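You operate a simulated robot arm through the tools that you are given. There is no shell and no other tool. Be economical: measure what you need, move in short steps, check, and stop when the job is done.

The job below is to be done with a simulated two-armed robot. You get a single attempt, and the scene is never put back.

Task
Feed the tray on the rollers to finish the stack, then stop.
Fine: blue button, then green button; black button once the stack of three stands on the outfeed rollers; no egg cracked; leave the other controls and trays.
Where things are to end (x, y in the base frame): full tray within 50 mm of [870, 1540].

The check looks at the end state, three seconds after you hand in, the way a careful person would. Anything else that was tipped, shoved, dropped, spilled or broken makes it a failure.

Robot
Two 7-joint arms with two-finger parallel grippers on one trunk, on a base that drives. Base frame: it is fixed to the floor where the robot stands at the start and does not move with it; the origin is under the middle of the robot, x ahead of it, y to its left, z up. Lengths are in mm, angles in rad, forces in N, time in s.
The left shoulder is at the start at [50, 161, 1098], the right one opposite. With the tool pointing down near the work surface each hand reaches from about 100 to 600 mm from the robot's upright axis, wherever it stands, measured 20 degrees to its own side. Places, roughly: black knob [500, 900, 600]; blue valve [500, 900, 600]; full tray [-1250, 1250, 750]; full tray (30x30x6 cm) [-1700, 1400, 600]; grey tap [500, 900, 400]; left black switch [400, -100, 700]; red switch [600, 200, 500]; right black switch [400, -200, 700]. Payload 3.43 kg a hand.
The tool frame of a hand sits at the grasp point between the pads (the TCP): z along the fingers, y along the line on which they close. The tips reach 30 mm beyond it. Largest opening 94 mm; finger width 28, thickness 10; the body of the gripper, 50 by 96 mm, starts 55 mm behind the TCP.
Orientation is told as [roll, pitch, yaw] about the base's x, y, z axes, in that order, counted from this pose: with the fingers straight down and closing along the base's y, the tool's x points along the base's -x, its y along +y and its z along -z.

Tools
- The arms move only by the tool step_arm. It takes "left_commands", "right_commands" or both (then of equal length, played together; a hand with none holds still); each is a list of rows, each an object of numbers (a shift or turn left out is 0, a gripper value left out holds the last): "dx", "dy", "dz": the shift along the tool's x, y, z in units of 150 mm (1.0 is 150 mm); "ax", "ay", "az": the turn, a rotation vector about the tool's x, y, z in units of 60 degrees (1.0 is 60 degrees); "claw": the finger opening in mm, from 0 to 94. In form: [{"dx": .., "dy": .., "dz": .., "ax": .., "ay": .., "az": .., "claw": ..}, ...]. A call has 1 to 8 rows; each row is the pose to reach, as a shift and turn from the pose commanded when the call began, along the tool's axes at that moment. A call with a number of a shift or a turn outside -1 to 1 is refused whole. A row lasts 0.2 s, in which the tool goes at most 50 mm and 0.15 rad; a call with a longer step from one row to the next is refused whole, and so is a gripper value outside its range. A pose out of reach is approached as far as the arm can. The call stops where the force on the tool passes 40 N (or 10 N more than at its start, if that is more) or the arm is blocked; 0.2 s more then pass. The fingers move at their own pace (about 45 mm/s each) and stop on an object; they squeeze with about 28 N. The grip force told is the motor's: it shows also when the fingers shut on nothing. Time passes only in rows, and 0.2 s behind the last, so rows that repeat a pose let the fingers close. The reply holds the time, the measured pose of the TCP, the force on the tool along the base axes, the opening and the grip force, in the units named above and with some noise, with the torque about the TCP (base axes, N m) and any sound that the robot's microphone picked up.
- Cameras (640 x 400 px; columns grow to the right, rows downward): "scene" is now at [116.4, -28.2, 1219.3]; the picture's right is [-0.17, -0.98, 0.00], its down [-0.60, 0.11, -0.79] and it looks along [0.78, -0.14, -0.61] (base axes); focal length 266 px, centre (320, 200). "left" rides on the left gripper at [76, -14, -103] in its tool frame; the picture's right is [0.18, 0.98, 0.00], its down [-0.75, 0.14, -0.64] and it looks along [-0.63, 0.12, 0.77] (tool axes); focal length 243 px, centre (320, 200). "right" rides on the right gripper at [76, 14, -102] in its tool frame; the picture's right is [-0.18, 0.98, 0.00], its down [-0.75, -0.14, -0.64] and it looks along [-0.63, -0.12, 0.77] (tool axes); focal length 243 px, centre (320, 200). There is no depth. A picture from a camera that has moved, and an enlarged one, comes with that camera's place and axes in the base frame and with its lens. The place of the scene camera against the robot may be out by one fixed shift of up to 25 mm in any direction.
- grab_frame(camera): a new picture of that camera. No time passes.
- raise_lower(by): slides the trunk up (or, below 0, down) by that many mm; the arms and the scene camera ride with it, the base frame stays. It gives what a move gives, with no picture.
- roll_base(legs): drives the robot by 1 to 6 legs, each [ahead, left, turn to the left] in mm, mm and rad, along the robot's own axes; the way and the turn of a leg run together, so that a leg with both is an arc; at most 1500 mm and 3.142 rad a leg. The arms and the cameras ride along, it lands a little off, and it stops where it bumps. It gives what a move gives.
- turn_head(pan, tilt): turns the head with the scene camera to pan (to the left, within 1.396 rad either way) and tilt (down, from -0.506 to 1.204), counted from straight ahead of the robot. It gives what a move gives.
- zoom(camera, box): a new picture of the part [left, top, right, bottom] of that camera's present view, enlarged. No time passes.
- job_done(): hands the job in; it is judged then, once.

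Go step by step. Nothing tells you exact positions but the pictures and the camera data: compare them with the known pose of the tool, close in by small moves and look again before you grip or let go. The budget is 120 turns and 100 pictures, counting those below and the enlarged ones. Unless the task says otherwise, let go and move clear before handing in, and close with one line.

The tools are called after ">>>" as a command line: name --argument value ..., lists and objects as JSON in quotes. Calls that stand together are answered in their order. step_arm: Moves the arms, as the interface text tells. Its arguments: {"type":"object","properties":{"left_commands":{"type":"array","items":{"type":"object","properties":{"dx":{"type":"number"},"dy":{"type":"number"},"dz":{"type":"number"},"ax":{"type":"number"},"ay":{"type":"number"},"az":{"type":"number"},"claw":{"type":"number"}}}},"right_commands":{"type":"array","items":{"type":"object","properties":{"dx":{"type":"number"},"dy":{"type":"number"},"dz":{"type":"number"},"ax":{"type":"number"},"ay":{"type":"number"},"az":{"type":"number"},"claw":{"type":"number"}}}}},"required":[]} The other tools are called the same way: raise_lower (by) slides the trunk up or down; roll_base (legs) drives the base; turn_head (pan, tilt) turns the head that bears the scene camera; grab_frame (camera) takes a picture; zoom (camera, box) takes an enlarged picture of a part of a camera's view; job_done () hands the job in.

At the start:

```text
t: 0.0
left_ee_pos: [469.4, 57.5, 1030.2]
left_ee_rot: [0.0, 0.001, -0.002]
left_contact_force: [-0.3, -0.2, 0.6]
left_torque: [-0.01, 0.0, 0.0]
left_finger_gap: 94.0
left_finger_force: 0.1
right_ee_pos: [425.6, -386.6, 982.8]
right_ee_rot: [0.001, 0.0, 0.0]
right_contact_force: [0.4, 0.2, -0.6]
right_torque: [0.01, -0.03, 0.0]
right_finger_gap: 93.7
right_finger_force: 0.0
trunk travel left (down, up): [-125.0, 142.0]
robot x, y, heading: [-2.0, 0.9, -0.004]
head pan, tilt: [-0.176, 0.653]
```

scene: 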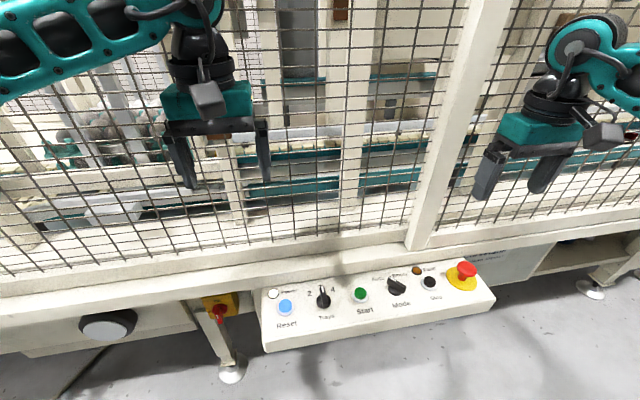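
right: 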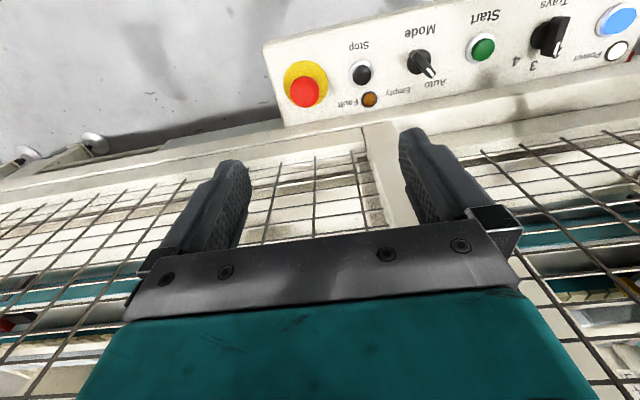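
left: 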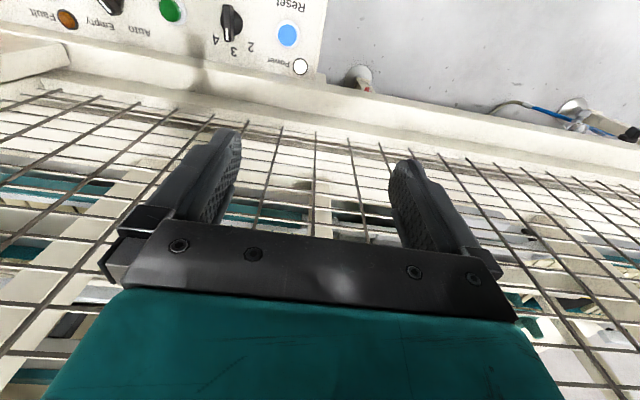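

I see a fenced machine with a control panel (Reset blue, Trays knob, Start green, Mode knob, Stop black, red e-stop). I'll look around before moving anything.

>>> zoom --camera "scene" --box '[200, 230, 520, 370]'

>>> turn_head --pan 0.9 --tilt 0.4

>>> grab_frame --camera "scene"

```text
2.00 times, centred on (360, 300) of scene
camera zoom: at [116.4, -28.2, 1219.3], right [-0.17, -0.98, 0.0], down [-0.6, 0.11, -0.79], along [0.78, -0.14, -0.61], focal length 532 px, centre (240, 0)
```

zoom: 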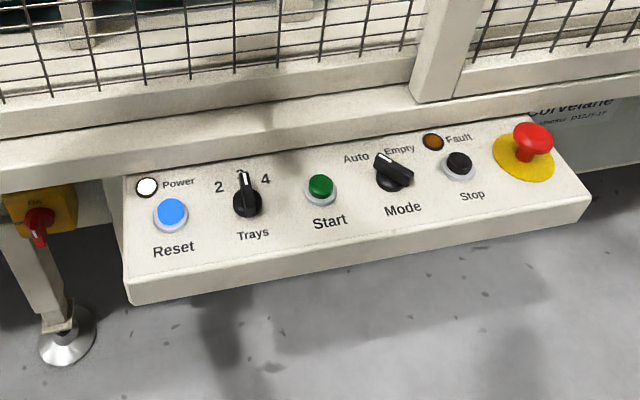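

```text
t: 1.3
left_ee_pos: [470.0, 56.6, 1030.9]
left_ee_rot: [0.0, 0.0, 0.001]
left_contact_force: [0.5, -0.7, -0.4]
left_torque: [-0.01, -0.01, 0.0]
left_finger_gap: 93.9
left_finger_force: 0.1
right_ee_pos: [426.9, -386.9, 982.0]
right_ee_rot: [-0.001, 0.0, 0.001]
right_contact_force: [0.2, -0.1, -0.6]
right_torque: [-0.01, 0.01, 0.01]
right_finger_gap: 94.0
right_finger_force: 0.1
trunk travel left (down, up): [-125.0, 142.0]
robot x, y, heading: [2.7, -0.8, -0.0]
head pan, tilt: [0.901, 0.4]
```

```text
95 pictures are left
camera scene: at [88.6, 59.4, 1242.1], right [0.78, -0.62, 0.0], down [-0.24, -0.3, -0.92], along [0.57, 0.72, -0.39], focal length 266 px, centre (320, 200)
```

scene: 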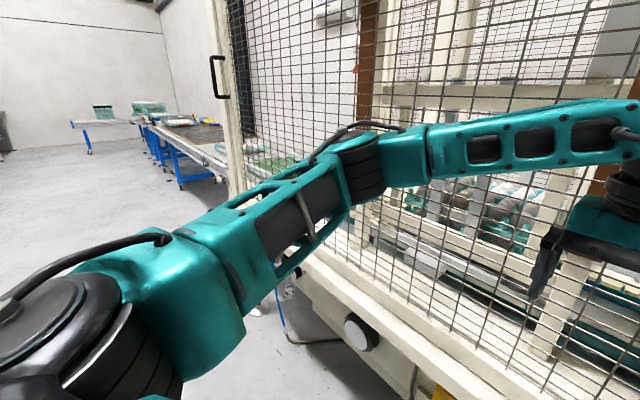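

The left shows the machine's door/handle and blue-legged roller conveyors beyond. I continue looking around.

>>> zoom --camera "scene" --box '[60, 80, 260, 205]'

>>> turn_head --pan 1.39 --tilt 0.2

>>> grab_frame --camera "scene"

>>> turn_head --pan -0.9 --tilt 0.4

>>> grab_frame --camera "scene"

>>> turn_head --pan 0.0 --tilt 0.3

>>> grab_frame --camera "scene"

```text
3.20 times, centred on (160, 142) of scene
camera zoom: at [88.6, 59.4, 1242.1], right [0.78, -0.62, 0.0], down [-0.24, -0.3, -0.92], along [0.57, 0.72, -0.39], focal length 851 px, centre (832, 384)
```

zoom: 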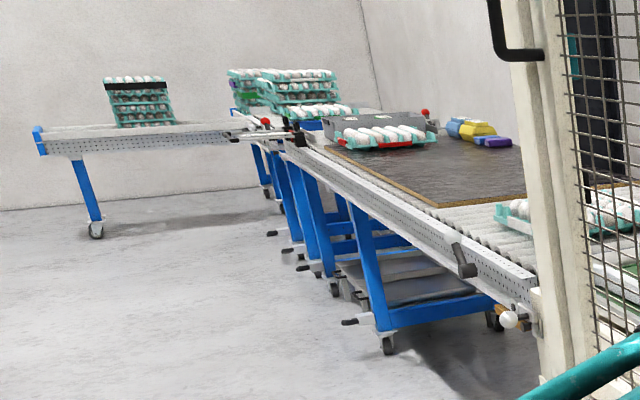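

```text
t: 2.2
left_ee_pos: [468.4, 57.1, 1029.1]
left_ee_rot: [0.001, 0.001, 0.001]
left_contact_force: [-0.1, 0.1, 0.0]
left_torque: [0.01, -0.04, -0.02]
left_finger_gap: 94.0
left_finger_force: 0.1
right_ee_pos: [426.4, -386.8, 981.7]
right_ee_rot: [0.0, 0.001, 0.002]
right_contact_force: [0.0, 0.4, 0.4]
right_torque: [0.01, 0.01, -0.01]
right_finger_gap: 93.9
right_finger_force: 0.0
trunk travel left (down, up): [-125.0, 142.0]
robot x, y, heading: [-1.4, 1.7, 0.002]
head pan, tilt: [1.389, 0.201]
```

```text
93 pictures are left
camera scene: at [47.9, 78.5, 1260.6], right [0.98, -0.18, 0.0], down [-0.04, -0.2, -0.98], along [0.18, 0.96, -0.2], focal length 266 px, centre (320, 200)
```

scene: 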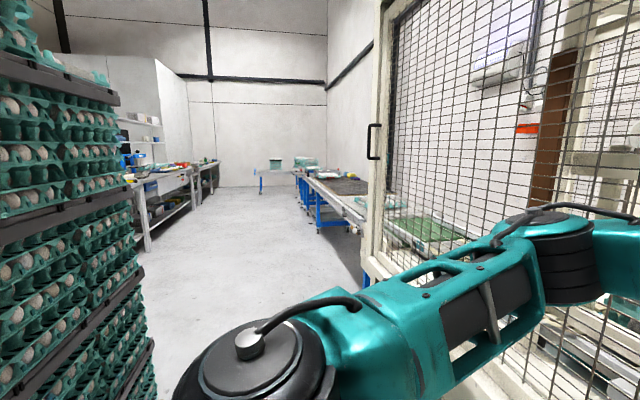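

```text
t: 4.4
left_ee_pos: [469.1, 57.6, 1030.8]
left_ee_rot: [0.0, 0.0, -0.002]
left_contact_force: [-0.8, 0.0, 0.4]
left_torque: [0.02, 0.01, -0.05]
left_finger_gap: 93.9
left_finger_force: 0.1
right_ee_pos: [426.6, -386.1, 981.9]
right_ee_rot: [0.0, 0.0, 0.001]
right_contact_force: [-0.1, 0.3, 0.5]
right_torque: [0.01, 0.0, 0.01]
right_finger_gap: 94.2
right_finger_force: 0.0
trunk travel left (down, up): [-125.0, 142.0]
robot x, y, heading: [-1.1, -0.5, -0.0]
head pan, tilt: [-0.901, 0.4]
```

```text
92 pictures are left
camera scene: at [88.6, -85.7, 1242.1], right [-0.78, -0.62, 0.0], down [-0.24, 0.3, -0.92], along [0.57, -0.72, -0.39], focal length 266 px, centre (320, 200)
```

scene: 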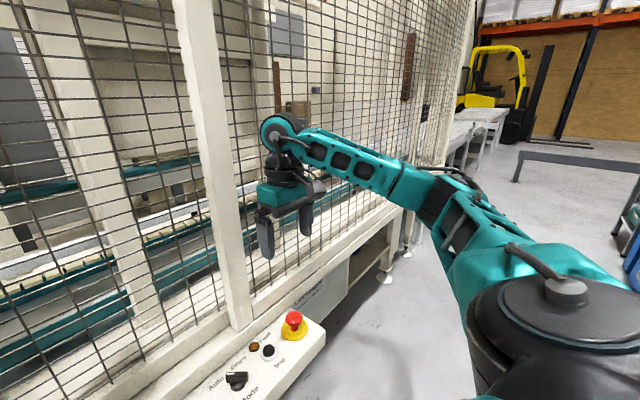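

```text
t: 5.6
left_ee_pos: [470.1, 57.3, 1029.8]
left_ee_rot: [0.0, 0.0, 0.002]
left_contact_force: [0.4, 0.4, 0.1]
left_torque: [-0.01, -0.02, 0.0]
left_finger_gap: 94.1
left_finger_force: 0.1
right_ee_pos: [426.8, -386.7, 980.8]
right_ee_rot: [0.001, 0.002, 0.0]
right_contact_force: [0.3, 0.6, -0.3]
right_torque: [-0.01, -0.03, 0.0]
right_finger_gap: 93.9
right_finger_force: 0.0
trunk travel left (down, up): [-125.0, 142.0]
robot x, y, heading: [1.7, -3.6, 0.004]
head pan, tilt: [0.0, 0.3]
```

```text
91 pictures are left
camera scene: at [124.4, -13.2, 1251.4], right [0.0, -1.0, 0.0], down [-0.3, 0.0, -0.96], along [0.96, 0.0, -0.3], focal length 266 px, centre (320, 200)
```

scene: 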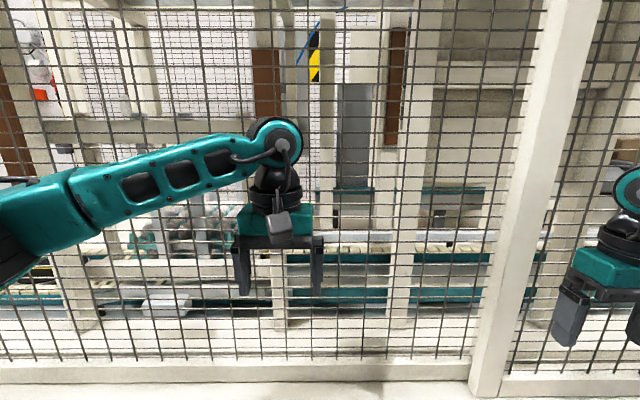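

A full tray seems to sit on the infeed rollers to the left. I drive left (backing off slightly first) to look at it from there.

>>> roll_base --legs '[[-150, 0, 0], [0, 1000, 0]]'

>>> turn_head --pan 0.5 --tilt 0.4

>>> grab_frame --camera "scene"

>>> turn_head --pan 1.0 --tilt 0.4

>>> grab_frame --camera "scene"

>>> turn_head --pan -0.4 --tilt 0.4

>>> grab_frame --camera "scene"

```text
t: 9.5
left_ee_pos: [323.4, 209.9, 1030.4]
left_ee_rot: [0.0, 0.002, 0.008]
left_contact_force: [-0.6, 0.2, -0.2]
left_torque: [0.0, 0.04, 0.02]
left_finger_gap: 94.1
left_finger_force: 0.2
right_ee_pos: [283.2, -233.7, 982.1]
right_ee_rot: [-0.001, 0.001, 0.007]
right_contact_force: [0.7, 0.1, 0.6]
right_torque: [0.0, 0.02, 0.01]
right_finger_gap: 94.2
right_finger_force: 0.0
trunk travel left (down, up): [-125.0, 142.0]
robot x, y, heading: [-146.3, 150.0, 0.012]
head pan, tilt: [0.0, 0.3]
stopped in leg 2: the robot was blocked; the commanded pose is now the measured one
```

```text
t: 10.4
left_ee_pos: [322.9, 209.6, 1030.6]
left_ee_rot: [0.0, -0.001, 0.01]
left_contact_force: [-0.2, 0.0, 0.4]
left_torque: [0.03, -0.02, -0.02]
left_finger_gap: 94.1
left_finger_force: 0.1
right_ee_pos: [283.8, -234.3, 982.1]
right_ee_rot: [0.001, 0.0, 0.006]
right_contact_force: [-0.6, 0.3, -0.4]
right_torque: [0.02, 0.01, 0.0]
right_finger_gap: 93.8
right_finger_force: 0.0
trunk travel left (down, up): [-125.0, 142.0]
robot x, y, heading: [-145.0, 148.8, 0.004]
head pan, tilt: [0.499, 0.4]
```

```text
90 pictures are left
camera scene: at [-34.1, 181.9, 1242.1], right [0.48, -0.88, 0.0], down [-0.34, -0.19, -0.92], along [0.81, 0.45, -0.39], focal length 266 px, centre (320, 200)
```

scene: 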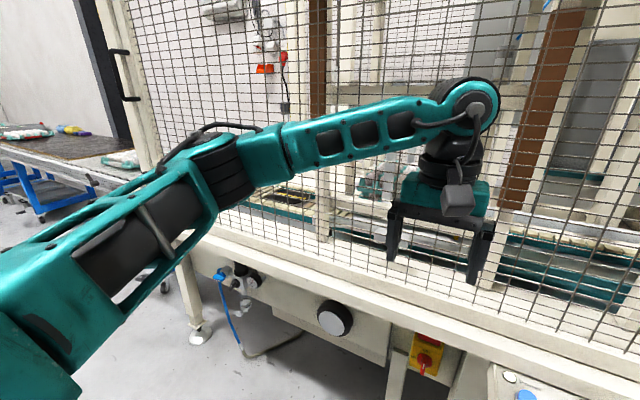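

```text
t: 11.4
left_ee_pos: [322.5, 209.7, 1030.1]
left_ee_rot: [-0.001, -0.001, 0.008]
left_contact_force: [-0.1, 0.3, 0.3]
left_torque: [-0.03, 0.0, 0.01]
left_finger_gap: 94.0
left_finger_force: 0.0
right_ee_pos: [283.4, -234.0, 981.2]
right_ee_rot: [-0.001, 0.001, 0.006]
right_contact_force: [0.3, 0.1, 0.0]
right_torque: [-0.02, -0.02, -0.02]
right_finger_gap: 94.1
right_finger_force: 0.0
trunk travel left (down, up): [-125.0, 142.0]
robot x, y, heading: [-147.2, 146.0, 0.005]
head pan, tilt: [1.0, 0.4]
```

```text
89 pictures are left
camera scene: at [-65.6, 215.3, 1242.1], right [0.84, -0.54, 0.0], down [-0.21, -0.33, -0.92], along [0.49, 0.78, -0.39], focal length 266 px, centre (320, 200)
```

scene: 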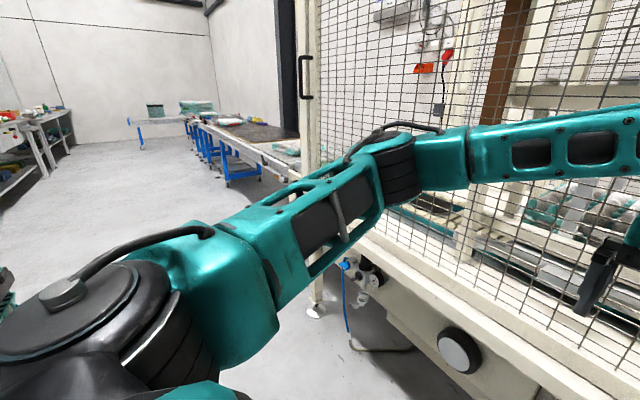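

```text
t: 12.9
left_ee_pos: [322.3, 209.9, 1030.1]
left_ee_rot: [-0.001, 0.001, 0.008]
left_contact_force: [0.0, 0.1, 0.2]
left_torque: [-0.01, 0.0, -0.01]
left_finger_gap: 94.0
left_finger_force: 0.0
right_ee_pos: [282.2, -233.1, 982.2]
right_ee_rot: [-0.001, 0.001, 0.006]
right_contact_force: [0.6, 0.7, 0.0]
right_torque: [0.02, 0.02, 0.02]
right_finger_gap: 93.8
right_finger_force: 0.0
trunk travel left (down, up): [-125.0, 142.0]
robot x, y, heading: [-146.7, 148.1, 0.006]
head pan, tilt: [-0.4, 0.4]
```

```text
88 pictures are left
camera scene: at [-29.6, 101.6, 1242.1], right [-0.38, -0.92, 0.0], down [-0.36, 0.15, -0.92], along [0.85, -0.35, -0.39], focal length 266 px, centre (320, 200)
```

scene: 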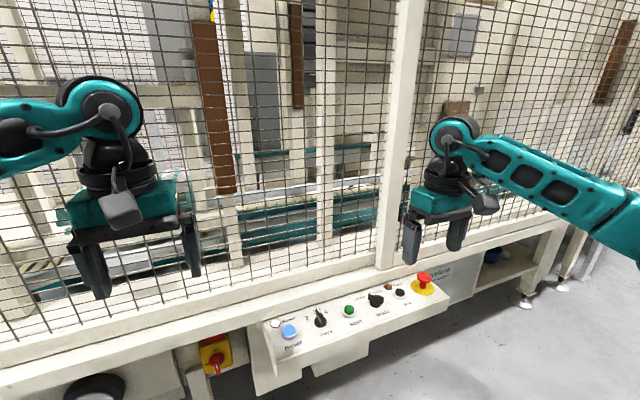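

I was stopped after 150 mm to the left; I need to see what blocked it.

>>> turn_head --pan 1.39 --tilt 0.8

>>> grab_frame --camera "scene"

>>> turn_head --pan 1.39 --tilt 0.1

>>> grab_frame --camera "scene"

```text
t: 14.7
left_ee_pos: [322.9, 209.8, 1030.5]
left_ee_rot: [0.002, 0.001, 0.008]
left_contact_force: [-0.3, 0.7, -0.7]
left_torque: [0.03, 0.01, -0.03]
left_finger_gap: 94.0
left_finger_force: 0.1
right_ee_pos: [281.7, -233.9, 980.3]
right_ee_rot: [0.001, 0.0, 0.007]
right_contact_force: [0.0, -0.6, -0.3]
right_torque: [-0.01, -0.01, 0.01]
right_finger_gap: 93.8
right_finger_force: 0.2
trunk travel left (down, up): [-125.0, 142.0]
robot x, y, heading: [-146.2, 148.7, 0.009]
head pan, tilt: [1.389, 0.799]
```

```text
87 pictures are left
camera scene: at [-101.1, 216.5, 1207.0], right [0.98, -0.17, 0.0], down [-0.13, -0.71, -0.7], along [0.12, 0.69, -0.72], focal length 266 px, centre (320, 200)
```

scene: 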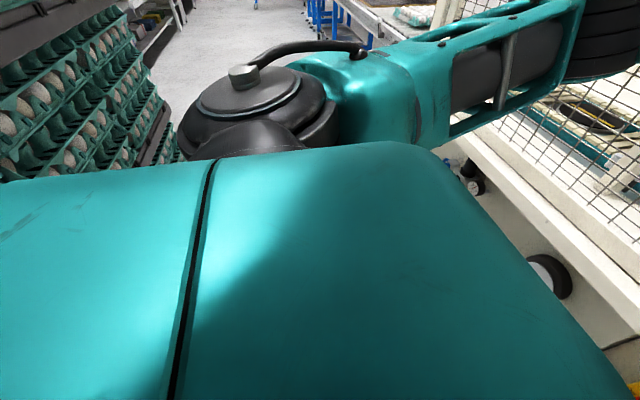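

```text
t: 15.8
left_ee_pos: [320.9, 209.7, 1030.0]
left_ee_rot: [-0.001, 0.0, 0.009]
left_contact_force: [0.5, 0.1, 0.2]
left_torque: [-0.01, 0.03, 0.02]
left_finger_gap: 93.9
left_finger_force: 0.0
right_ee_pos: [282.0, -234.2, 980.1]
right_ee_rot: [-0.001, 0.001, 0.006]
right_contact_force: [-0.2, 0.5, 0.2]
right_torque: [0.0, 0.01, -0.02]
right_finger_gap: 93.8
right_finger_force: 0.1
trunk travel left (down, up): [-125.0, 142.0]
robot x, y, heading: [-149.8, 148.2, 0.002]
head pan, tilt: [1.389, 0.099]
```

```text
86 pictures are left
camera scene: at [-99.1, 227.7, 1270.0], right [0.98, -0.17, 0.0], down [-0.02, -0.1, -0.99], along [0.17, 0.98, -0.1], focal length 266 px, centre (320, 200)
```

scene: 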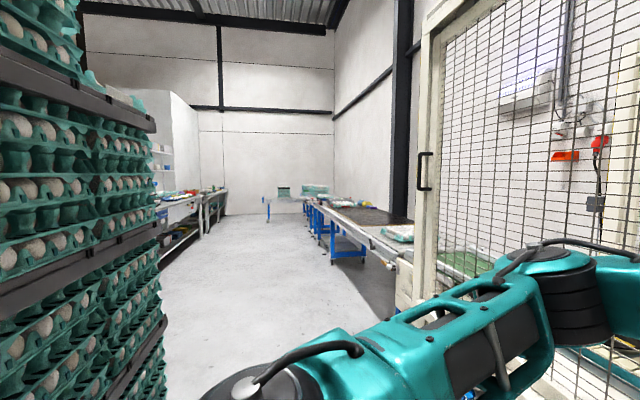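

The egg pallet at the left rear is close; its edge blocked me. I'll move a bit right, forward, then left again at x≈-20.

>>> roll_base --legs '[[0, -30, 0], [125, 0, 0], [0, 400, 0]]'

>>> grab_frame --camera "scene"

```text
t: 21.2
left_ee_pos: [445.7, 569.1, 1030.0]
left_ee_rot: [0.0, -0.001, 0.01]
left_contact_force: [0.4, -0.7, -0.4]
left_torque: [0.0, -0.01, 0.0]
left_finger_gap: 94.1
left_finger_force: 0.0
right_ee_pos: [405.2, 125.2, 981.5]
right_ee_rot: [0.0, 0.001, 0.007]
right_contact_force: [-0.2, -0.3, 0.6]
right_torque: [0.0, -0.01, 0.0]
right_finger_gap: 94.4
right_finger_force: 0.0
trunk travel left (down, up): [-125.0, 142.0]
robot x, y, heading: [-23.5, 506.5, 0.006]
head pan, tilt: [1.389, 0.099]
```

```text
85 pictures are left
camera scene: at [23.6, 586.2, 1270.0], right [0.98, -0.17, 0.0], down [-0.02, -0.1, -0.99], along [0.17, 0.98, -0.1], focal length 266 px, centre (320, 200)
```

scene: 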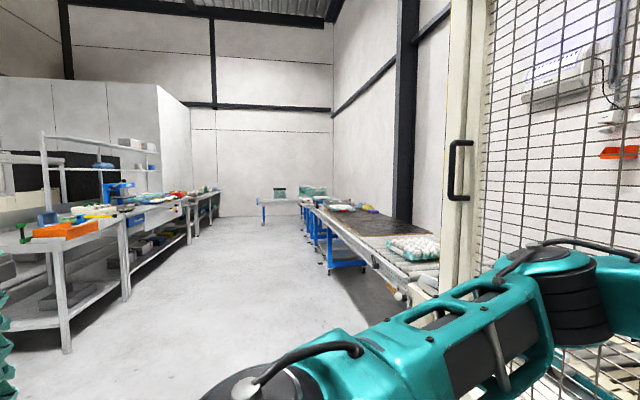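

Clear now. The tray sits on the infeed rollers just outside the machine's mouth. I continue left.

>>> roll_base --legs '[[0, 700, 0]]'

>>> turn_head --pan 0.5 --tilt 0.5

>>> grab_frame --camera "scene"

>>> turn_head --pan 1.1 --tilt 0.4

>>> grab_frame --camera "scene"

```text
t: 26.7
left_ee_pos: [438.5, 1193.5, 1030.8]
left_ee_rot: [0.002, -0.001, -0.007]
left_contact_force: [-0.2, 0.2, -0.9]
left_torque: [0.05, -0.03, 0.02]
left_finger_gap: 94.0
left_finger_force: 0.1
right_ee_pos: [400.0, 753.9, 981.6]
right_ee_rot: [0.002, -0.003, 0.003]
right_contact_force: [-0.1, 0.6, 0.0]
right_torque: [0.01, 0.0, 0.01]
right_finger_gap: 94.1
right_finger_force: 0.1
trunk travel left (down, up): [-125.0, 142.0]
robot x, y, heading: [-26.5, 1138.0, 0.001]
head pan, tilt: [1.389, 0.099]
stopped in leg 1: the robot was blocked; the commanded pose is now the measured one
```

```text
t: 27.9
left_ee_pos: [438.6, 1194.1, 1030.7]
left_ee_rot: [0.0, -0.002, -0.006]
left_contact_force: [0.3, -0.6, 0.7]
left_torque: [-0.02, 0.03, 0.03]
left_finger_gap: 93.9
left_finger_force: 0.0
right_ee_pos: [400.4, 753.4, 982.2]
right_ee_rot: [0.0, -0.002, 0.003]
right_contact_force: [-0.4, -0.6, -0.9]
right_torque: [0.0, 0.02, 0.01]
right_finger_gap: 94.0
right_finger_force: 0.0
trunk travel left (down, up): [-125.0, 142.0]
robot x, y, heading: [-29.6, 1139.7, 0.004]
head pan, tilt: [0.499, 0.499]
```

```text
84 pictures are left
camera scene: at [81.6, 1169.3, 1233.2], right [0.48, -0.88, 0.0], down [-0.42, -0.23, -0.88], along [0.77, 0.42, -0.48], focal length 266 px, centre (320, 200)
```

scene: 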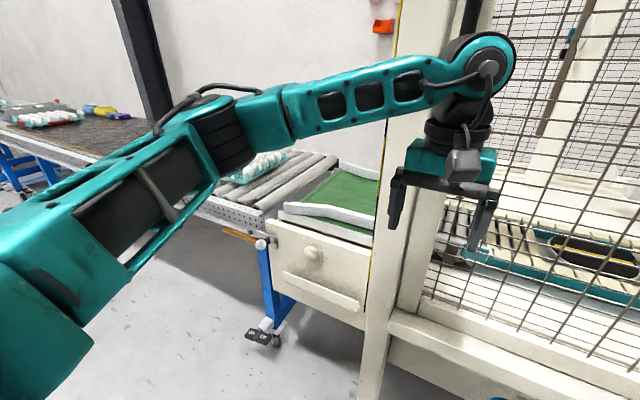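

```text
t: 28.9
left_ee_pos: [438.0, 1194.1, 1030.3]
left_ee_rot: [0.002, -0.002, -0.006]
left_contact_force: [0.6, 0.6, -0.4]
left_torque: [0.01, -0.04, 0.03]
left_finger_gap: 94.2
left_finger_force: 0.0
right_ee_pos: [399.0, 754.7, 982.7]
right_ee_rot: [0.0, -0.003, 0.002]
right_contact_force: [0.4, 0.5, -0.4]
right_torque: [0.0, -0.01, 0.02]
right_finger_gap: 94.1
right_finger_force: 0.0
trunk travel left (down, up): [-125.0, 142.0]
robot x, y, heading: [-30.8, 1137.9, 0.006]
head pan, tilt: [1.1, 0.4]
```

```text
83 pictures are left
camera scene: at [43.7, 1208.0, 1242.3], right [0.89, -0.45, 0.0], down [-0.17, -0.35, -0.92], along [0.42, 0.82, -0.39], focal length 266 px, centre (320, 200)
```

scene: 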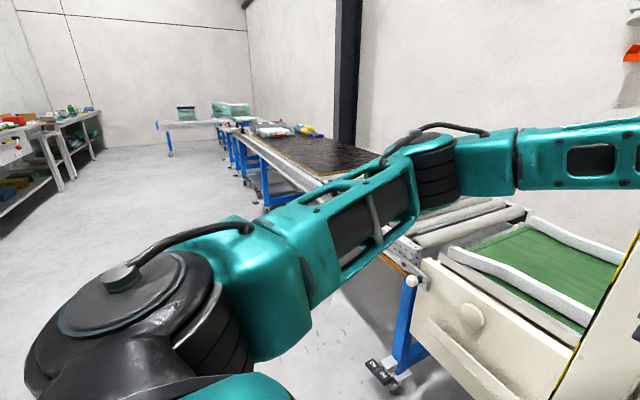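

My left wrist probably met the door handle. I back right a little, then draw the left hand closer in.

>>> roll_base --legs '[[0, -50, 0]]'

>>> step_arm --left_commands '[{"dx": 0.25}, {"dx": 0.5}, {"dx": 0.75}, {"dx": 1.0}]' --right_commands '[{"dx": 0.25}, {"dx": 0.5}, {"dx": 0.75}, {"dx": 1.0}]'

>>> turn_head --pan 0.3 --tilt 0.2

>>> grab_frame --camera "scene"

```text
t: 30.0
left_ee_pos: [440.1, 1145.1, 1029.3]
left_ee_rot: [0.003, -0.001, -0.008]
left_contact_force: [0.2, -0.6, -0.6]
left_torque: [0.04, -0.05, -0.01]
left_finger_gap: 93.9
left_finger_force: 0.0
right_ee_pos: [400.8, 704.3, 980.9]
right_ee_rot: [0.0, -0.001, 0.004]
right_contact_force: [-0.2, 0.1, 0.5]
right_torque: [0.01, 0.01, 0.0]
right_finger_gap: 94.1
right_finger_force: 0.0
trunk travel left (down, up): [-125.0, 142.0]
robot x, y, heading: [-26.1, 1086.3, -0.0]
head pan, tilt: [1.1, 0.4]
```

```text
t: 31.0
left_ee_pos: [289.2, 1147.3, 1029.5]
left_ee_rot: [0.002, -0.001, -0.007]
left_contact_force: [-0.5, 0.2, 0.5]
left_torque: [-0.02, -0.01, -0.01]
left_finger_gap: 93.8
left_finger_force: 0.0
right_ee_pos: [250.4, 702.9, 982.0]
right_ee_rot: [0.0, -0.001, 0.005]
right_contact_force: [-0.5, 0.2, 0.2]
right_torque: [-0.01, -0.04, -0.02]
right_finger_gap: 94.1
right_finger_force: 0.1
trunk travel left (down, up): [-125.0, 142.0]
robot x, y, heading: [-28.0, 1090.2, 0.004]
head pan, tilt: [1.1, 0.4]
```

```text
t: 32.1
left_ee_pos: [291.1, 1146.6, 1028.9]
left_ee_rot: [0.002, 0.0, -0.008]
left_contact_force: [0.3, -0.1, -0.3]
left_torque: [0.02, -0.02, -0.01]
left_finger_gap: 94.1
left_finger_force: 0.0
right_ee_pos: [251.6, 703.5, 981.0]
right_ee_rot: [-0.002, -0.001, 0.003]
right_contact_force: [0.7, -0.1, 0.5]
right_torque: [0.02, 0.0, -0.02]
right_finger_gap: 93.9
right_finger_force: 0.0
trunk travel left (down, up): [-125.0, 142.0]
robot x, y, heading: [-27.6, 1087.1, 0.005]
head pan, tilt: [0.3, 0.201]
```

```text
82 pictures are left
camera scene: at [92.6, 1104.5, 1260.7], right [0.3, -0.95, 0.0], down [-0.19, -0.06, -0.98], along [0.93, 0.29, -0.2], focal length 266 px, centre (320, 200)
```

scene: 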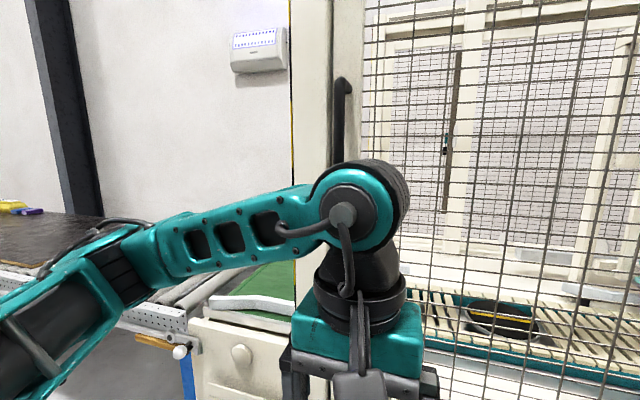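

Handle intact and now clear of the arm. I continue left to stand in front of the infeed.

>>> roll_base --legs '[[0, 500, 0]]'

>>> turn_head --pan 0.6 --tilt 0.45

>>> grab_frame --camera "scene"

>>> turn_head --pan -0.3 --tilt 0.35

>>> grab_frame --camera "scene"

```text
t: 37.1
left_ee_pos: [288.2, 1656.9, 1028.1]
left_ee_rot: [0.001, 0.0, -0.007]
left_contact_force: [-0.3, -0.2, -0.2]
left_torque: [0.0, -0.03, -0.01]
left_finger_gap: 94.2
left_finger_force: 0.0
right_ee_pos: [249.6, 1212.5, 981.7]
right_ee_rot: [-0.001, 0.0, 0.002]
right_contact_force: [0.0, 0.5, -0.3]
right_torque: [0.01, 0.02, 0.04]
right_finger_gap: 94.0
right_finger_force: 0.0
trunk travel left (down, up): [-125.0, 142.0]
robot x, y, heading: [-25.9, 1599.7, 0.005]
head pan, tilt: [0.3, 0.201]
```

```text
t: 37.9
left_ee_pos: [289.4, 1656.5, 1028.5]
left_ee_rot: [0.001, -0.001, -0.006]
left_contact_force: [0.1, -0.4, 0.4]
left_torque: [0.0, 0.04, 0.02]
left_finger_gap: 93.8
left_finger_force: 0.1
right_ee_pos: [249.7, 1212.1, 981.4]
right_ee_rot: [-0.001, 0.0, 0.003]
right_contact_force: [-0.5, 0.7, 0.1]
right_torque: [-0.01, -0.01, -0.01]
right_finger_gap: 94.0
right_finger_force: 0.0
trunk travel left (down, up): [-125.0, 142.0]
robot x, y, heading: [-27.0, 1600.9, 0.005]
head pan, tilt: [0.6, 0.45]
```

```text
81 pictures are left
camera scene: at [77.6, 1639.0, 1237.5], right [0.57, -0.82, 0.0], down [-0.36, -0.25, -0.9], along [0.74, 0.51, -0.43], focal length 266 px, centre (320, 200)
```

scene: 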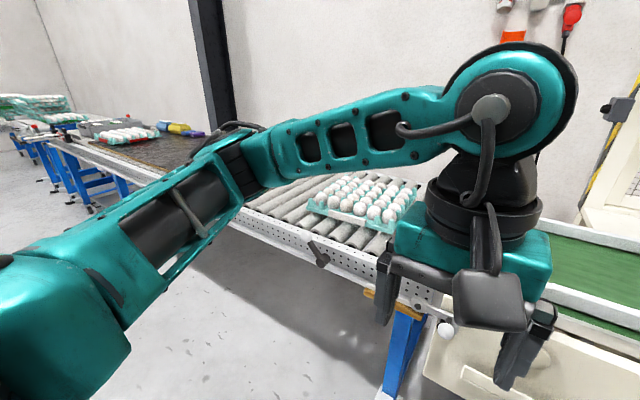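

```text
t: 39.1
left_ee_pos: [289.2, 1655.8, 1028.0]
left_ee_rot: [0.001, 0.001, -0.007]
left_contact_force: [0.8, 0.1, -0.4]
left_torque: [-0.07, -0.01, 0.02]
left_finger_gap: 93.9
left_finger_force: 0.0
right_ee_pos: [250.6, 1213.0, 980.5]
right_ee_rot: [0.001, 0.001, 0.006]
right_contact_force: [0.2, 0.2, 0.4]
right_torque: [0.0, -0.02, -0.01]
right_finger_gap: 94.1
right_finger_force: 0.0
trunk travel left (down, up): [-125.0, 142.0]
robot x, y, heading: [-27.3, 1600.3, 0.0]
head pan, tilt: [-0.3, 0.351]
```

```text
80 pictures are left
camera scene: at [91.0, 1559.7, 1246.7], right [-0.29, -0.96, 0.0], down [-0.33, 0.1, -0.94], along [0.9, -0.27, -0.34], focal length 266 px, centre (320, 200)
```

scene: 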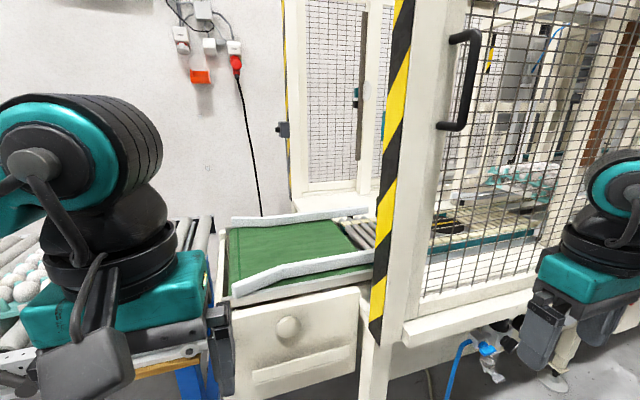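

The tray is on the grey rollers next to the machine's green infeed belt; the target [870,1540] is on that belt's start. I move further left to look at the tray square on.

>>> roll_base --legs '[[0, 300, 0]]'

>>> turn_head --pan 0.0 --tilt 0.5

>>> grab_frame --camera "scene"

>>> grab_frame --camera "left"

```text
t: 42.4
left_ee_pos: [288.7, 1955.2, 1028.7]
left_ee_rot: [0.002, -0.001, -0.012]
left_contact_force: [-0.3, 0.2, 0.6]
left_torque: [0.01, 0.03, 0.01]
left_finger_gap: 93.8
left_finger_force: 0.0
right_ee_pos: [247.5, 1512.4, 980.3]
right_ee_rot: [0.001, -0.001, 0.0]
right_contact_force: [-0.3, -0.5, 0.0]
right_torque: [0.01, -0.04, 0.03]
right_finger_gap: 94.0
right_finger_force: 0.1
trunk travel left (down, up): [-125.0, 142.0]
robot x, y, heading: [-29.6, 1902.3, -0.002]
head pan, tilt: [-0.3, 0.351]
```

```text
t: 43.2
left_ee_pos: [288.6, 1955.5, 1028.4]
left_ee_rot: [0.002, -0.001, -0.01]
left_contact_force: [0.2, -0.3, 0.0]
left_torque: [-0.03, 0.02, 0.01]
left_finger_gap: 94.3
left_finger_force: 0.0
right_ee_pos: [246.8, 1510.0, 982.6]
right_ee_rot: [0.0, 0.0, 0.0]
right_contact_force: [0.9, -0.1, 0.8]
right_torque: [-0.01, 0.03, -0.04]
right_finger_gap: 94.1
right_finger_force: 0.1
trunk travel left (down, up): [-125.0, 142.0]
robot x, y, heading: [-28.7, 1900.1, 0.001]
head pan, tilt: [0.0, 0.499]
```

```text
79 pictures are left
camera scene: at [92.4, 1886.6, 1233.0], right [0.0, -1.0, 0.0], down [-0.48, 0.0, -0.88], along [0.88, 0.0, -0.48], focal length 266 px, centre (320, 200)
```

scene: 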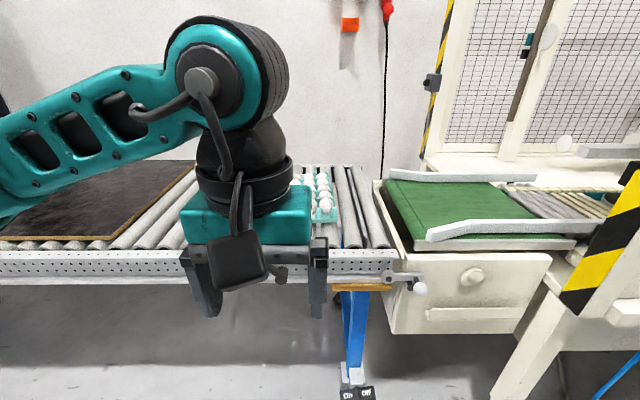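

```text
78 pictures are left
camera left: at [212.6, 1941.7, 1131.1], right [-0.17, 0.98, 0.0], down [0.75, 0.13, 0.64], along [0.63, 0.11, -0.77], focal length 243 px, centre (320, 200)
```

left: 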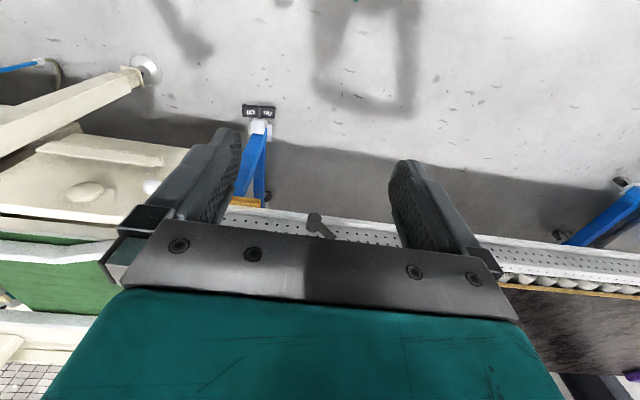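

Tray on rollers spans roughly y 1825–2125; the belt begins about y 1640. I swing the left hand to the left beyond the tray, then drive nearer.

>>> step_arm --left_commands '[{"dy": 0.3, "az": 0.125}, {"dy": 0.6, "az": 0.25}, {"dy": 0.9, "az": 0.375}, {"dy": 1.0, "az": 0.5}, {"dy": 1.0, "az": 0.625}, {"dy": 1.0, "az": 0.75}]'

>>> step_arm --left_commands '[{"dx": 0.18, "dy": 0.18, "az": 0.125}, {"dx": 0.36, "dy": 0.36, "az": 0.25}, {"dx": 0.54, "dy": 0.54, "az": 0.375}, {"dx": 0.6, "dy": 0.6, "az": 0.5}, {"dx": 0.6, "dy": 0.6, "az": 0.625}, {"dx": 0.6, "dy": 0.6, "az": 0.75}]'

>>> grab_frame --camera "scene"

```text
t: 44.6
left_ee_pos: [288.7, 2106.0, 1028.9]
left_ee_rot: [0.0, -0.001, -0.8]
left_contact_force: [0.1, -0.1, -0.2]
left_torque: [0.03, -0.02, 0.02]
left_finger_gap: 93.9
left_finger_force: 0.0
right_ee_pos: [247.5, 1510.7, 980.9]
right_ee_rot: [-0.001, 0.001, 0.001]
right_contact_force: [0.2, 0.5, -0.3]
right_torque: [-0.01, 0.03, 0.03]
right_finger_gap: 94.2
right_finger_force: 0.0
trunk travel left (down, up): [-125.0, 142.0]
robot x, y, heading: [-29.7, 1899.1, 0.002]
head pan, tilt: [0.0, 0.499]
```

```text
t: 46.0
left_ee_pos: [204.5, 2089.3, 1028.7]
left_ee_rot: [-0.001, 0.003, -1.581]
left_contact_force: [0.9, -0.6, 0.7]
left_torque: [0.0, 0.01, 0.0]
left_finger_gap: 94.0
left_finger_force: 0.2
left hand out of reach, approached as far as the arm can: row 2, 3, 4, 5, 6
right_ee_pos: [248.3, 1510.7, 980.3]
right_ee_rot: [-0.002, -0.001, 0.001]
right_contact_force: [0.0, 0.2, -0.6]
right_torque: [-0.03, -0.01, 0.01]
right_finger_gap: 94.0
right_finger_force: 0.0
trunk travel left (down, up): [-125.0, 142.0]
robot x, y, heading: [-28.8, 1901.3, -0.003]
head pan, tilt: [0.0, 0.499]
```

```text
77 pictures are left
camera scene: at [92.8, 1886.0, 1232.9], right [0.0, -1.0, 0.0], down [-0.48, 0.0, -0.88], along [0.88, 0.0, -0.48], focal length 266 px, centre (320, 200)
```

scene: 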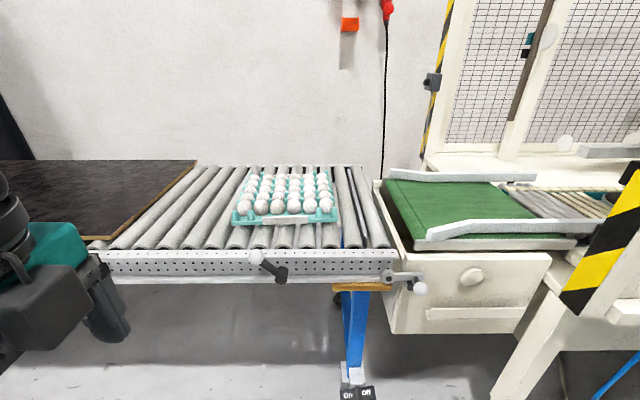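

Now the tray is clear: centre ≈ (872, 1985), bottom z ≈ 812, and the belt funnel starts near y 1640. I drive closer.

>>> roll_base --legs '[[0, 60, 0], [300, 0, 0]]'

>>> turn_head --pan 0.0 --tilt 0.75

>>> grab_frame --camera "scene"

```text
t: 48.8
left_ee_pos: [503.3, 2149.0, 1029.1]
left_ee_rot: [-0.001, 0.003, -1.585]
left_contact_force: [0.9, 0.8, 0.4]
left_torque: [0.01, 0.03, 0.02]
left_finger_gap: 94.1
left_finger_force: 0.0
right_ee_pos: [541.7, 1570.9, 980.4]
right_ee_rot: [0.001, 0.0, -0.006]
right_contact_force: [0.6, 0.2, -0.1]
right_torque: [-0.02, -0.01, 0.01]
right_finger_gap: 94.1
right_finger_force: 0.0
trunk travel left (down, up): [-125.0, 142.0]
robot x, y, heading: [268.7, 1961.2, -0.007]
head pan, tilt: [0.0, 0.499]
```

```text
t: 49.6
left_ee_pos: [501.7, 2147.8, 1029.5]
left_ee_rot: [0.001, 0.004, -1.586]
left_contact_force: [-0.2, -0.1, 0.8]
left_torque: [0.01, 0.0, 0.01]
left_finger_gap: 94.2
left_finger_force: 0.1
right_ee_pos: [541.6, 1569.8, 981.7]
right_ee_rot: [0.001, -0.001, -0.006]
right_contact_force: [-0.2, -0.2, 0.5]
right_torque: [0.01, 0.01, 0.0]
right_finger_gap: 93.8
right_finger_force: 0.1
trunk travel left (down, up): [-125.0, 142.0]
robot x, y, heading: [266.8, 1957.6, -0.001]
head pan, tilt: [0.0, 0.75]
```

```text
76 pictures are left
camera scene: at [380.9, 1946.1, 1211.1], right [-0.01, -1.0, 0.0], down [-0.68, 0.0, -0.73], along [0.73, 0.0, -0.68], focal length 266 px, centre (320, 200)
```

scene: 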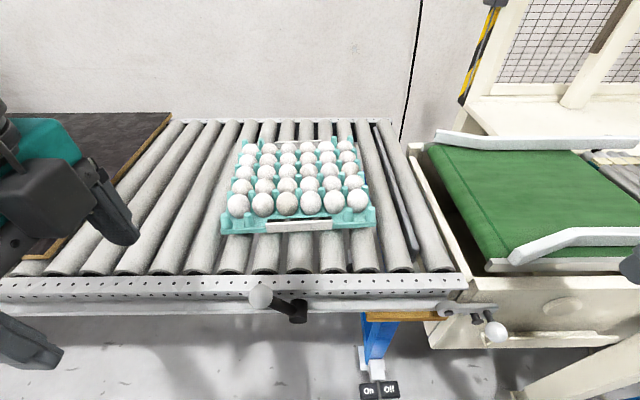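

Tray centre ≈ (869, 1987), slightly rotated. I move in a further 60 mm and put the left hand, fingers spread along x, just beyond the tray's left edge, high up.

>>> roll_base --legs '[[60, 0, 0]]'

>>> step_arm --left_commands '[{"dy": 0.2, "dx": 0.2}, {"dy": 0.45, "dx": 0.4}, {"dy": 0.75, "dx": 0.4}, {"dy": 1.0, "dx": 0.4}]'

>>> grab_frame --camera "scene"

```text
t: 50.4
left_ee_pos: [515.8, 2148.2, 1028.9]
left_ee_rot: [0.004, 0.002, -1.586]
left_contact_force: [-0.7, 0.1, 0.5]
left_torque: [-0.01, -0.02, 0.0]
left_finger_gap: 93.8
left_finger_force: 0.0
right_ee_pos: [556.1, 1570.2, 981.9]
right_ee_rot: [-0.001, -0.001, -0.009]
right_contact_force: [-0.1, -0.3, -0.2]
right_torque: [0.02, 0.01, -0.01]
right_finger_gap: 93.8
right_finger_force: 0.0
trunk travel left (down, up): [-125.0, 142.0]
robot x, y, heading: [279.7, 1961.0, -0.008]
head pan, tilt: [0.0, 0.75]
stopped in leg 1: the robot was blocked; the commanded pose is now the measured one
```

```text
t: 51.4
left_ee_pos: [548.7, 2115.0, 1033.3]
left_ee_rot: [0.001, 0.004, -1.584]
left_contact_force: [-0.1, -0.5, 0.0]
left_torque: [0.02, -0.02, -0.01]
left_finger_gap: 93.6
left_finger_force: 0.1
left hand out of reach, approached as far as the arm can: row 1, 2, 3, 4
right_ee_pos: [555.0, 1570.3, 980.8]
right_ee_rot: [-0.001, -0.003, -0.008]
right_contact_force: [0.0, 0.0, 1.2]
right_torque: [0.02, -0.02, 0.0]
right_finger_gap: 94.0
right_finger_force: 0.1
trunk travel left (down, up): [-125.0, 142.0]
robot x, y, heading: [283.2, 1959.6, -0.007]
head pan, tilt: [0.0, 0.75]
```

```text
75 pictures are left
camera scene: at [394.4, 1946.7, 1211.0], right [-0.01, -1.0, 0.0], down [-0.68, 0.01, -0.73], along [0.73, -0.01, -0.68], focal length 266 px, centre (320, 200)
```

scene: 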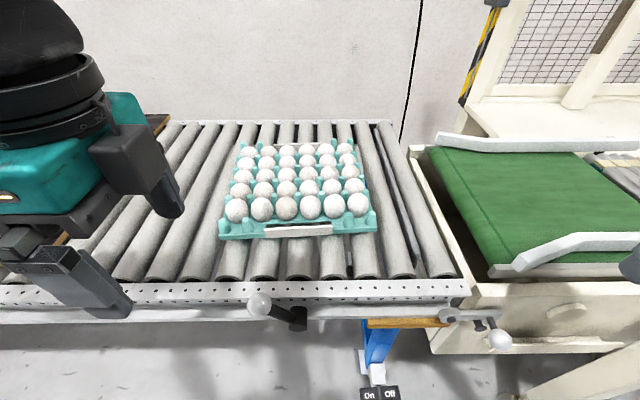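

The base touched the conveyor's edge (tray unmoved), and the left arm can't extend with this wrist turn. I back off a hair and turn the wrist back to test reach with other yaw.

>>> roll_base --legs '[[-15, 0, 0]]'

>>> step_arm --left_commands '[{"az": -0.14}, {"az": -0.28}, {"az": -0.42}, {"az": -0.56}, {"az": -0.7}, {"az": -0.84}, {"az": -0.98}]'

>>> step_arm --left_commands '[{"az": -0.14}, {"az": -0.28}, {"az": -0.42}, {"az": -0.54}]'

>>> step_arm --left_commands '[{"dx": -0.25, "dy": 0.15}, {"dx": -0.5, "dy": 0.3}, {"dx": -0.75, "dy": 0.45}, {"dx": -1, "dy": 0.55}]'

```text
t: 52.2
left_ee_pos: [533.5, 2115.4, 1034.1]
left_ee_rot: [0.0, 0.003, -1.584]
left_contact_force: [-0.6, -0.2, -0.3]
left_torque: [-0.01, -0.05, -0.02]
left_finger_gap: 94.3
left_finger_force: 0.2
right_ee_pos: [539.5, 1570.0, 981.8]
right_ee_rot: [0.001, -0.003, -0.008]
right_contact_force: [0.1, 0.5, 0.7]
right_torque: [0.0, 0.0, -0.01]
right_finger_gap: 94.1
right_finger_force: 0.0
trunk travel left (down, up): [-125.0, 142.0]
robot x, y, heading: [263.4, 1962.1, -0.006]
head pan, tilt: [0.0, 0.75]
```

```text
t: 53.8
left_ee_pos: [533.1, 2115.2, 1032.1]
left_ee_rot: [0.002, 0.001, -0.555]
left_contact_force: [0.1, 0.0, 0.9]
left_torque: [0.01, 0.0, -0.01]
left_finger_gap: 93.9
left_finger_force: 0.1
right_ee_pos: [539.9, 1570.4, 981.8]
right_ee_rot: [-0.001, 0.0, -0.009]
right_contact_force: [0.0, -0.5, -0.8]
right_torque: [0.01, 0.05, 0.01]
right_finger_gap: 93.9
right_finger_force: 0.0
trunk travel left (down, up): [-125.0, 142.0]
robot x, y, heading: [267.7, 1959.8, -0.008]
head pan, tilt: [0.0, 0.75]
```

```text
t: 54.8
left_ee_pos: [533.7, 2114.6, 1032.7]
left_ee_rot: [0.001, -0.001, 0.009]
left_contact_force: [-0.8, -0.7, 0.5]
left_torque: [0.04, 0.01, 0.03]
left_finger_gap: 93.8
left_finger_force: 0.1
right_ee_pos: [540.4, 1571.3, 981.5]
right_ee_rot: [0.001, -0.001, -0.009]
right_contact_force: [0.8, 0.4, 0.1]
right_torque: [0.01, 0.01, 0.0]
right_finger_gap: 93.7
right_finger_force: 0.0
trunk travel left (down, up): [-125.0, 142.0]
robot x, y, heading: [262.8, 1962.7, -0.007]
head pan, tilt: [0.0, 0.75]
```

```text
t: 55.8
left_ee_pos: [685.5, 2197.5, 1032.4]
left_ee_rot: [0.002, 0.0, 0.006]
left_contact_force: [0.4, 0.4, 0.7]
left_torque: [0.04, 0.01, 0.01]
left_finger_gap: 94.3
left_finger_force: 0.0
right_ee_pos: [541.7, 1570.0, 980.8]
right_ee_rot: [-0.001, 0.001, -0.008]
right_contact_force: [0.7, -0.4, -0.1]
right_torque: [0.01, 0.02, -0.02]
right_finger_gap: 94.0
right_finger_force: 0.1
trunk travel left (down, up): [-125.0, 142.0]
robot x, y, heading: [261.3, 1958.3, -0.007]
head pan, tilt: [0.0, 0.75]
```

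With yaw 0 the arm reaches freely. I extend further and test a turn to yaw +90°.

>>> step_arm --left_commands '[{"dx": -0.25, "dz": 0.1}, {"dx": -0.5, "dz": 0.2}, {"dx": -0.75, "dz": 0.3}, {"dx": -1, "dz": 0.4}]'

>>> step_arm --left_commands '[{"az": -0.14}, {"az": -0.28}, {"az": -0.42}, {"az": -0.56}, {"az": -0.7}, {"az": -0.84}, {"az": -0.98}]'

>>> grab_frame --camera "scene"

```text
t: 56.8
left_ee_pos: [836.0, 2200.6, 974.6]
left_ee_rot: [0.003, -0.003, 0.005]
left_contact_force: [-0.3, 0.6, 0.7]
left_torque: [-0.05, -0.01, 0.0]
left_finger_gap: 94.0
left_finger_force: 0.1
right_ee_pos: [541.5, 1570.9, 980.6]
right_ee_rot: [0.0, -0.001, -0.008]
right_contact_force: [-0.4, -1.1, -0.3]
right_torque: [-0.04, -0.01, -0.01]
right_finger_gap: 93.7
right_finger_force: 0.0
trunk travel left (down, up): [-125.0, 142.0]
robot x, y, heading: [267.7, 1960.9, -0.012]
head pan, tilt: [0.0, 0.75]
```

```text
t: 58.4
left_ee_pos: [834.3, 2200.9, 973.0]
left_ee_rot: [-0.001, -0.002, 1.037]
left_contact_force: [0.0, -0.4, 0.3]
left_torque: [0.0, 0.0, 0.0]
left_finger_gap: 94.1
left_finger_force: 0.1
right_ee_pos: [539.3, 1570.2, 981.2]
right_ee_rot: [0.0, -0.003, -0.009]
right_contact_force: [0.0, 0.3, 0.5]
right_torque: [0.0, 0.0, 0.0]
right_finger_gap: 94.1
right_finger_force: 0.0
trunk travel left (down, up): [-125.0, 142.0]
robot x, y, heading: [265.3, 1960.3, -0.007]
head pan, tilt: [0.0, 0.75]
```

```text
74 pictures are left
camera scene: at [379.8, 1946.7, 1211.0], right [-0.01, -1.0, 0.0], down [-0.68, 0.01, -0.73], along [0.73, -0.01, -0.68], focal length 266 px, centre (320, 200)
```

scene: 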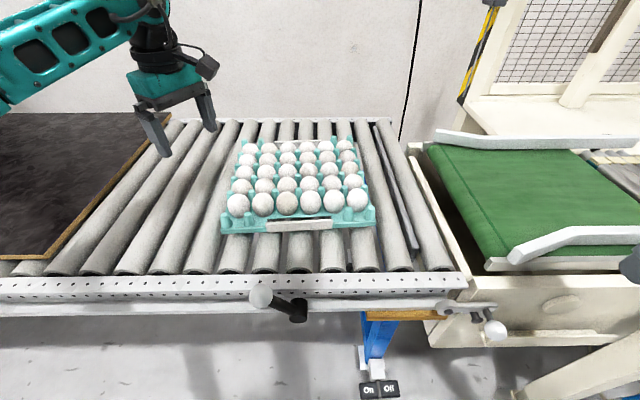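

The turn works. I complete it to +90°, then lower beside the tray.

>>> step_arm --left_commands '[{"az": -0.14}, {"az": -0.28}, {"az": -0.42}, {"az": -0.51}]'

>>> step_arm --left_commands '[{"dy": -0.2, "dz": 0.1}, {"dy": -0.23, "dz": 0.3}, {"dy": -0.23, "dz": 0.5}]'

>>> grab_frame --camera "scene"

>>> grab_frame --camera "left"

```text
t: 59.4
left_ee_pos: [833.6, 2201.0, 972.6]
left_ee_rot: [-0.002, -0.002, 1.571]
left_contact_force: [0.3, 0.4, 0.5]
left_torque: [0.02, -0.01, 0.02]
left_finger_gap: 94.0
left_finger_force: 0.1
right_ee_pos: [540.3, 1570.0, 980.4]
right_ee_rot: [0.002, -0.003, -0.009]
right_contact_force: [0.2, -0.8, 0.3]
right_torque: [0.03, 0.0, 0.02]
right_finger_gap: 94.0
right_finger_force: 0.0
trunk travel left (down, up): [-125.0, 142.0]
robot x, y, heading: [262.6, 1961.8, -0.011]
head pan, tilt: [0.0, 0.75]
```

```text
t: 60.2
left_ee_pos: [869.3, 2197.8, 898.3]
left_ee_rot: [0.0, -0.003, 1.568]
left_contact_force: [0.2, -0.2, 0.3]
left_torque: [0.02, 0.01, 0.0]
left_finger_gap: 93.8
left_finger_force: 0.0
right_ee_pos: [539.9, 1570.5, 981.5]
right_ee_rot: [-0.001, -0.003, -0.009]
right_contact_force: [0.7, 0.1, -0.7]
right_torque: [-0.02, 0.04, -0.01]
right_finger_gap: 94.1
right_finger_force: 0.0
trunk travel left (down, up): [-125.0, 142.0]
robot x, y, heading: [266.0, 1958.4, -0.005]
head pan, tilt: [0.0, 0.75]
```

```text
73 pictures are left
camera scene: at [379.9, 1946.8, 1211.0], right [-0.01, -1.0, 0.0], down [-0.68, 0.01, -0.73], along [0.73, -0.01, -0.68], focal length 266 px, centre (320, 200)
```

scene: 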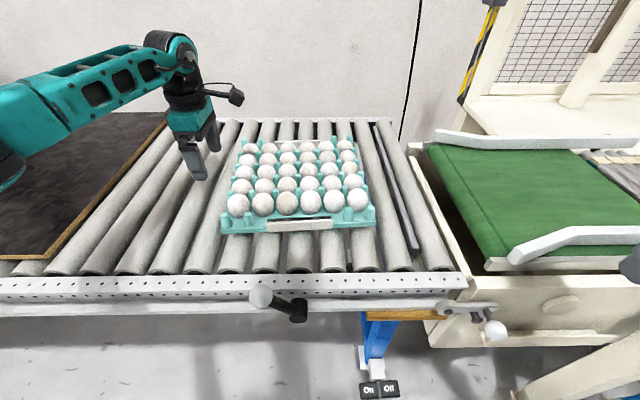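

```text
72 pictures are left
camera left: at [884.5, 2121.3, 1001.0], right [-0.98, -0.18, 0.0], down [-0.14, 0.75, 0.64], along [-0.12, 0.63, -0.77], focal length 243 px, centre (320, 200)
```

left: 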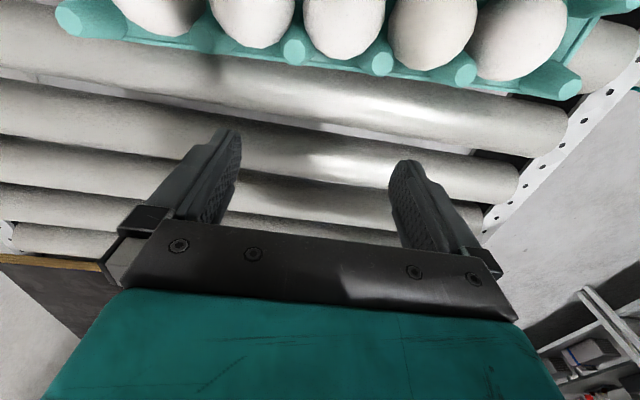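

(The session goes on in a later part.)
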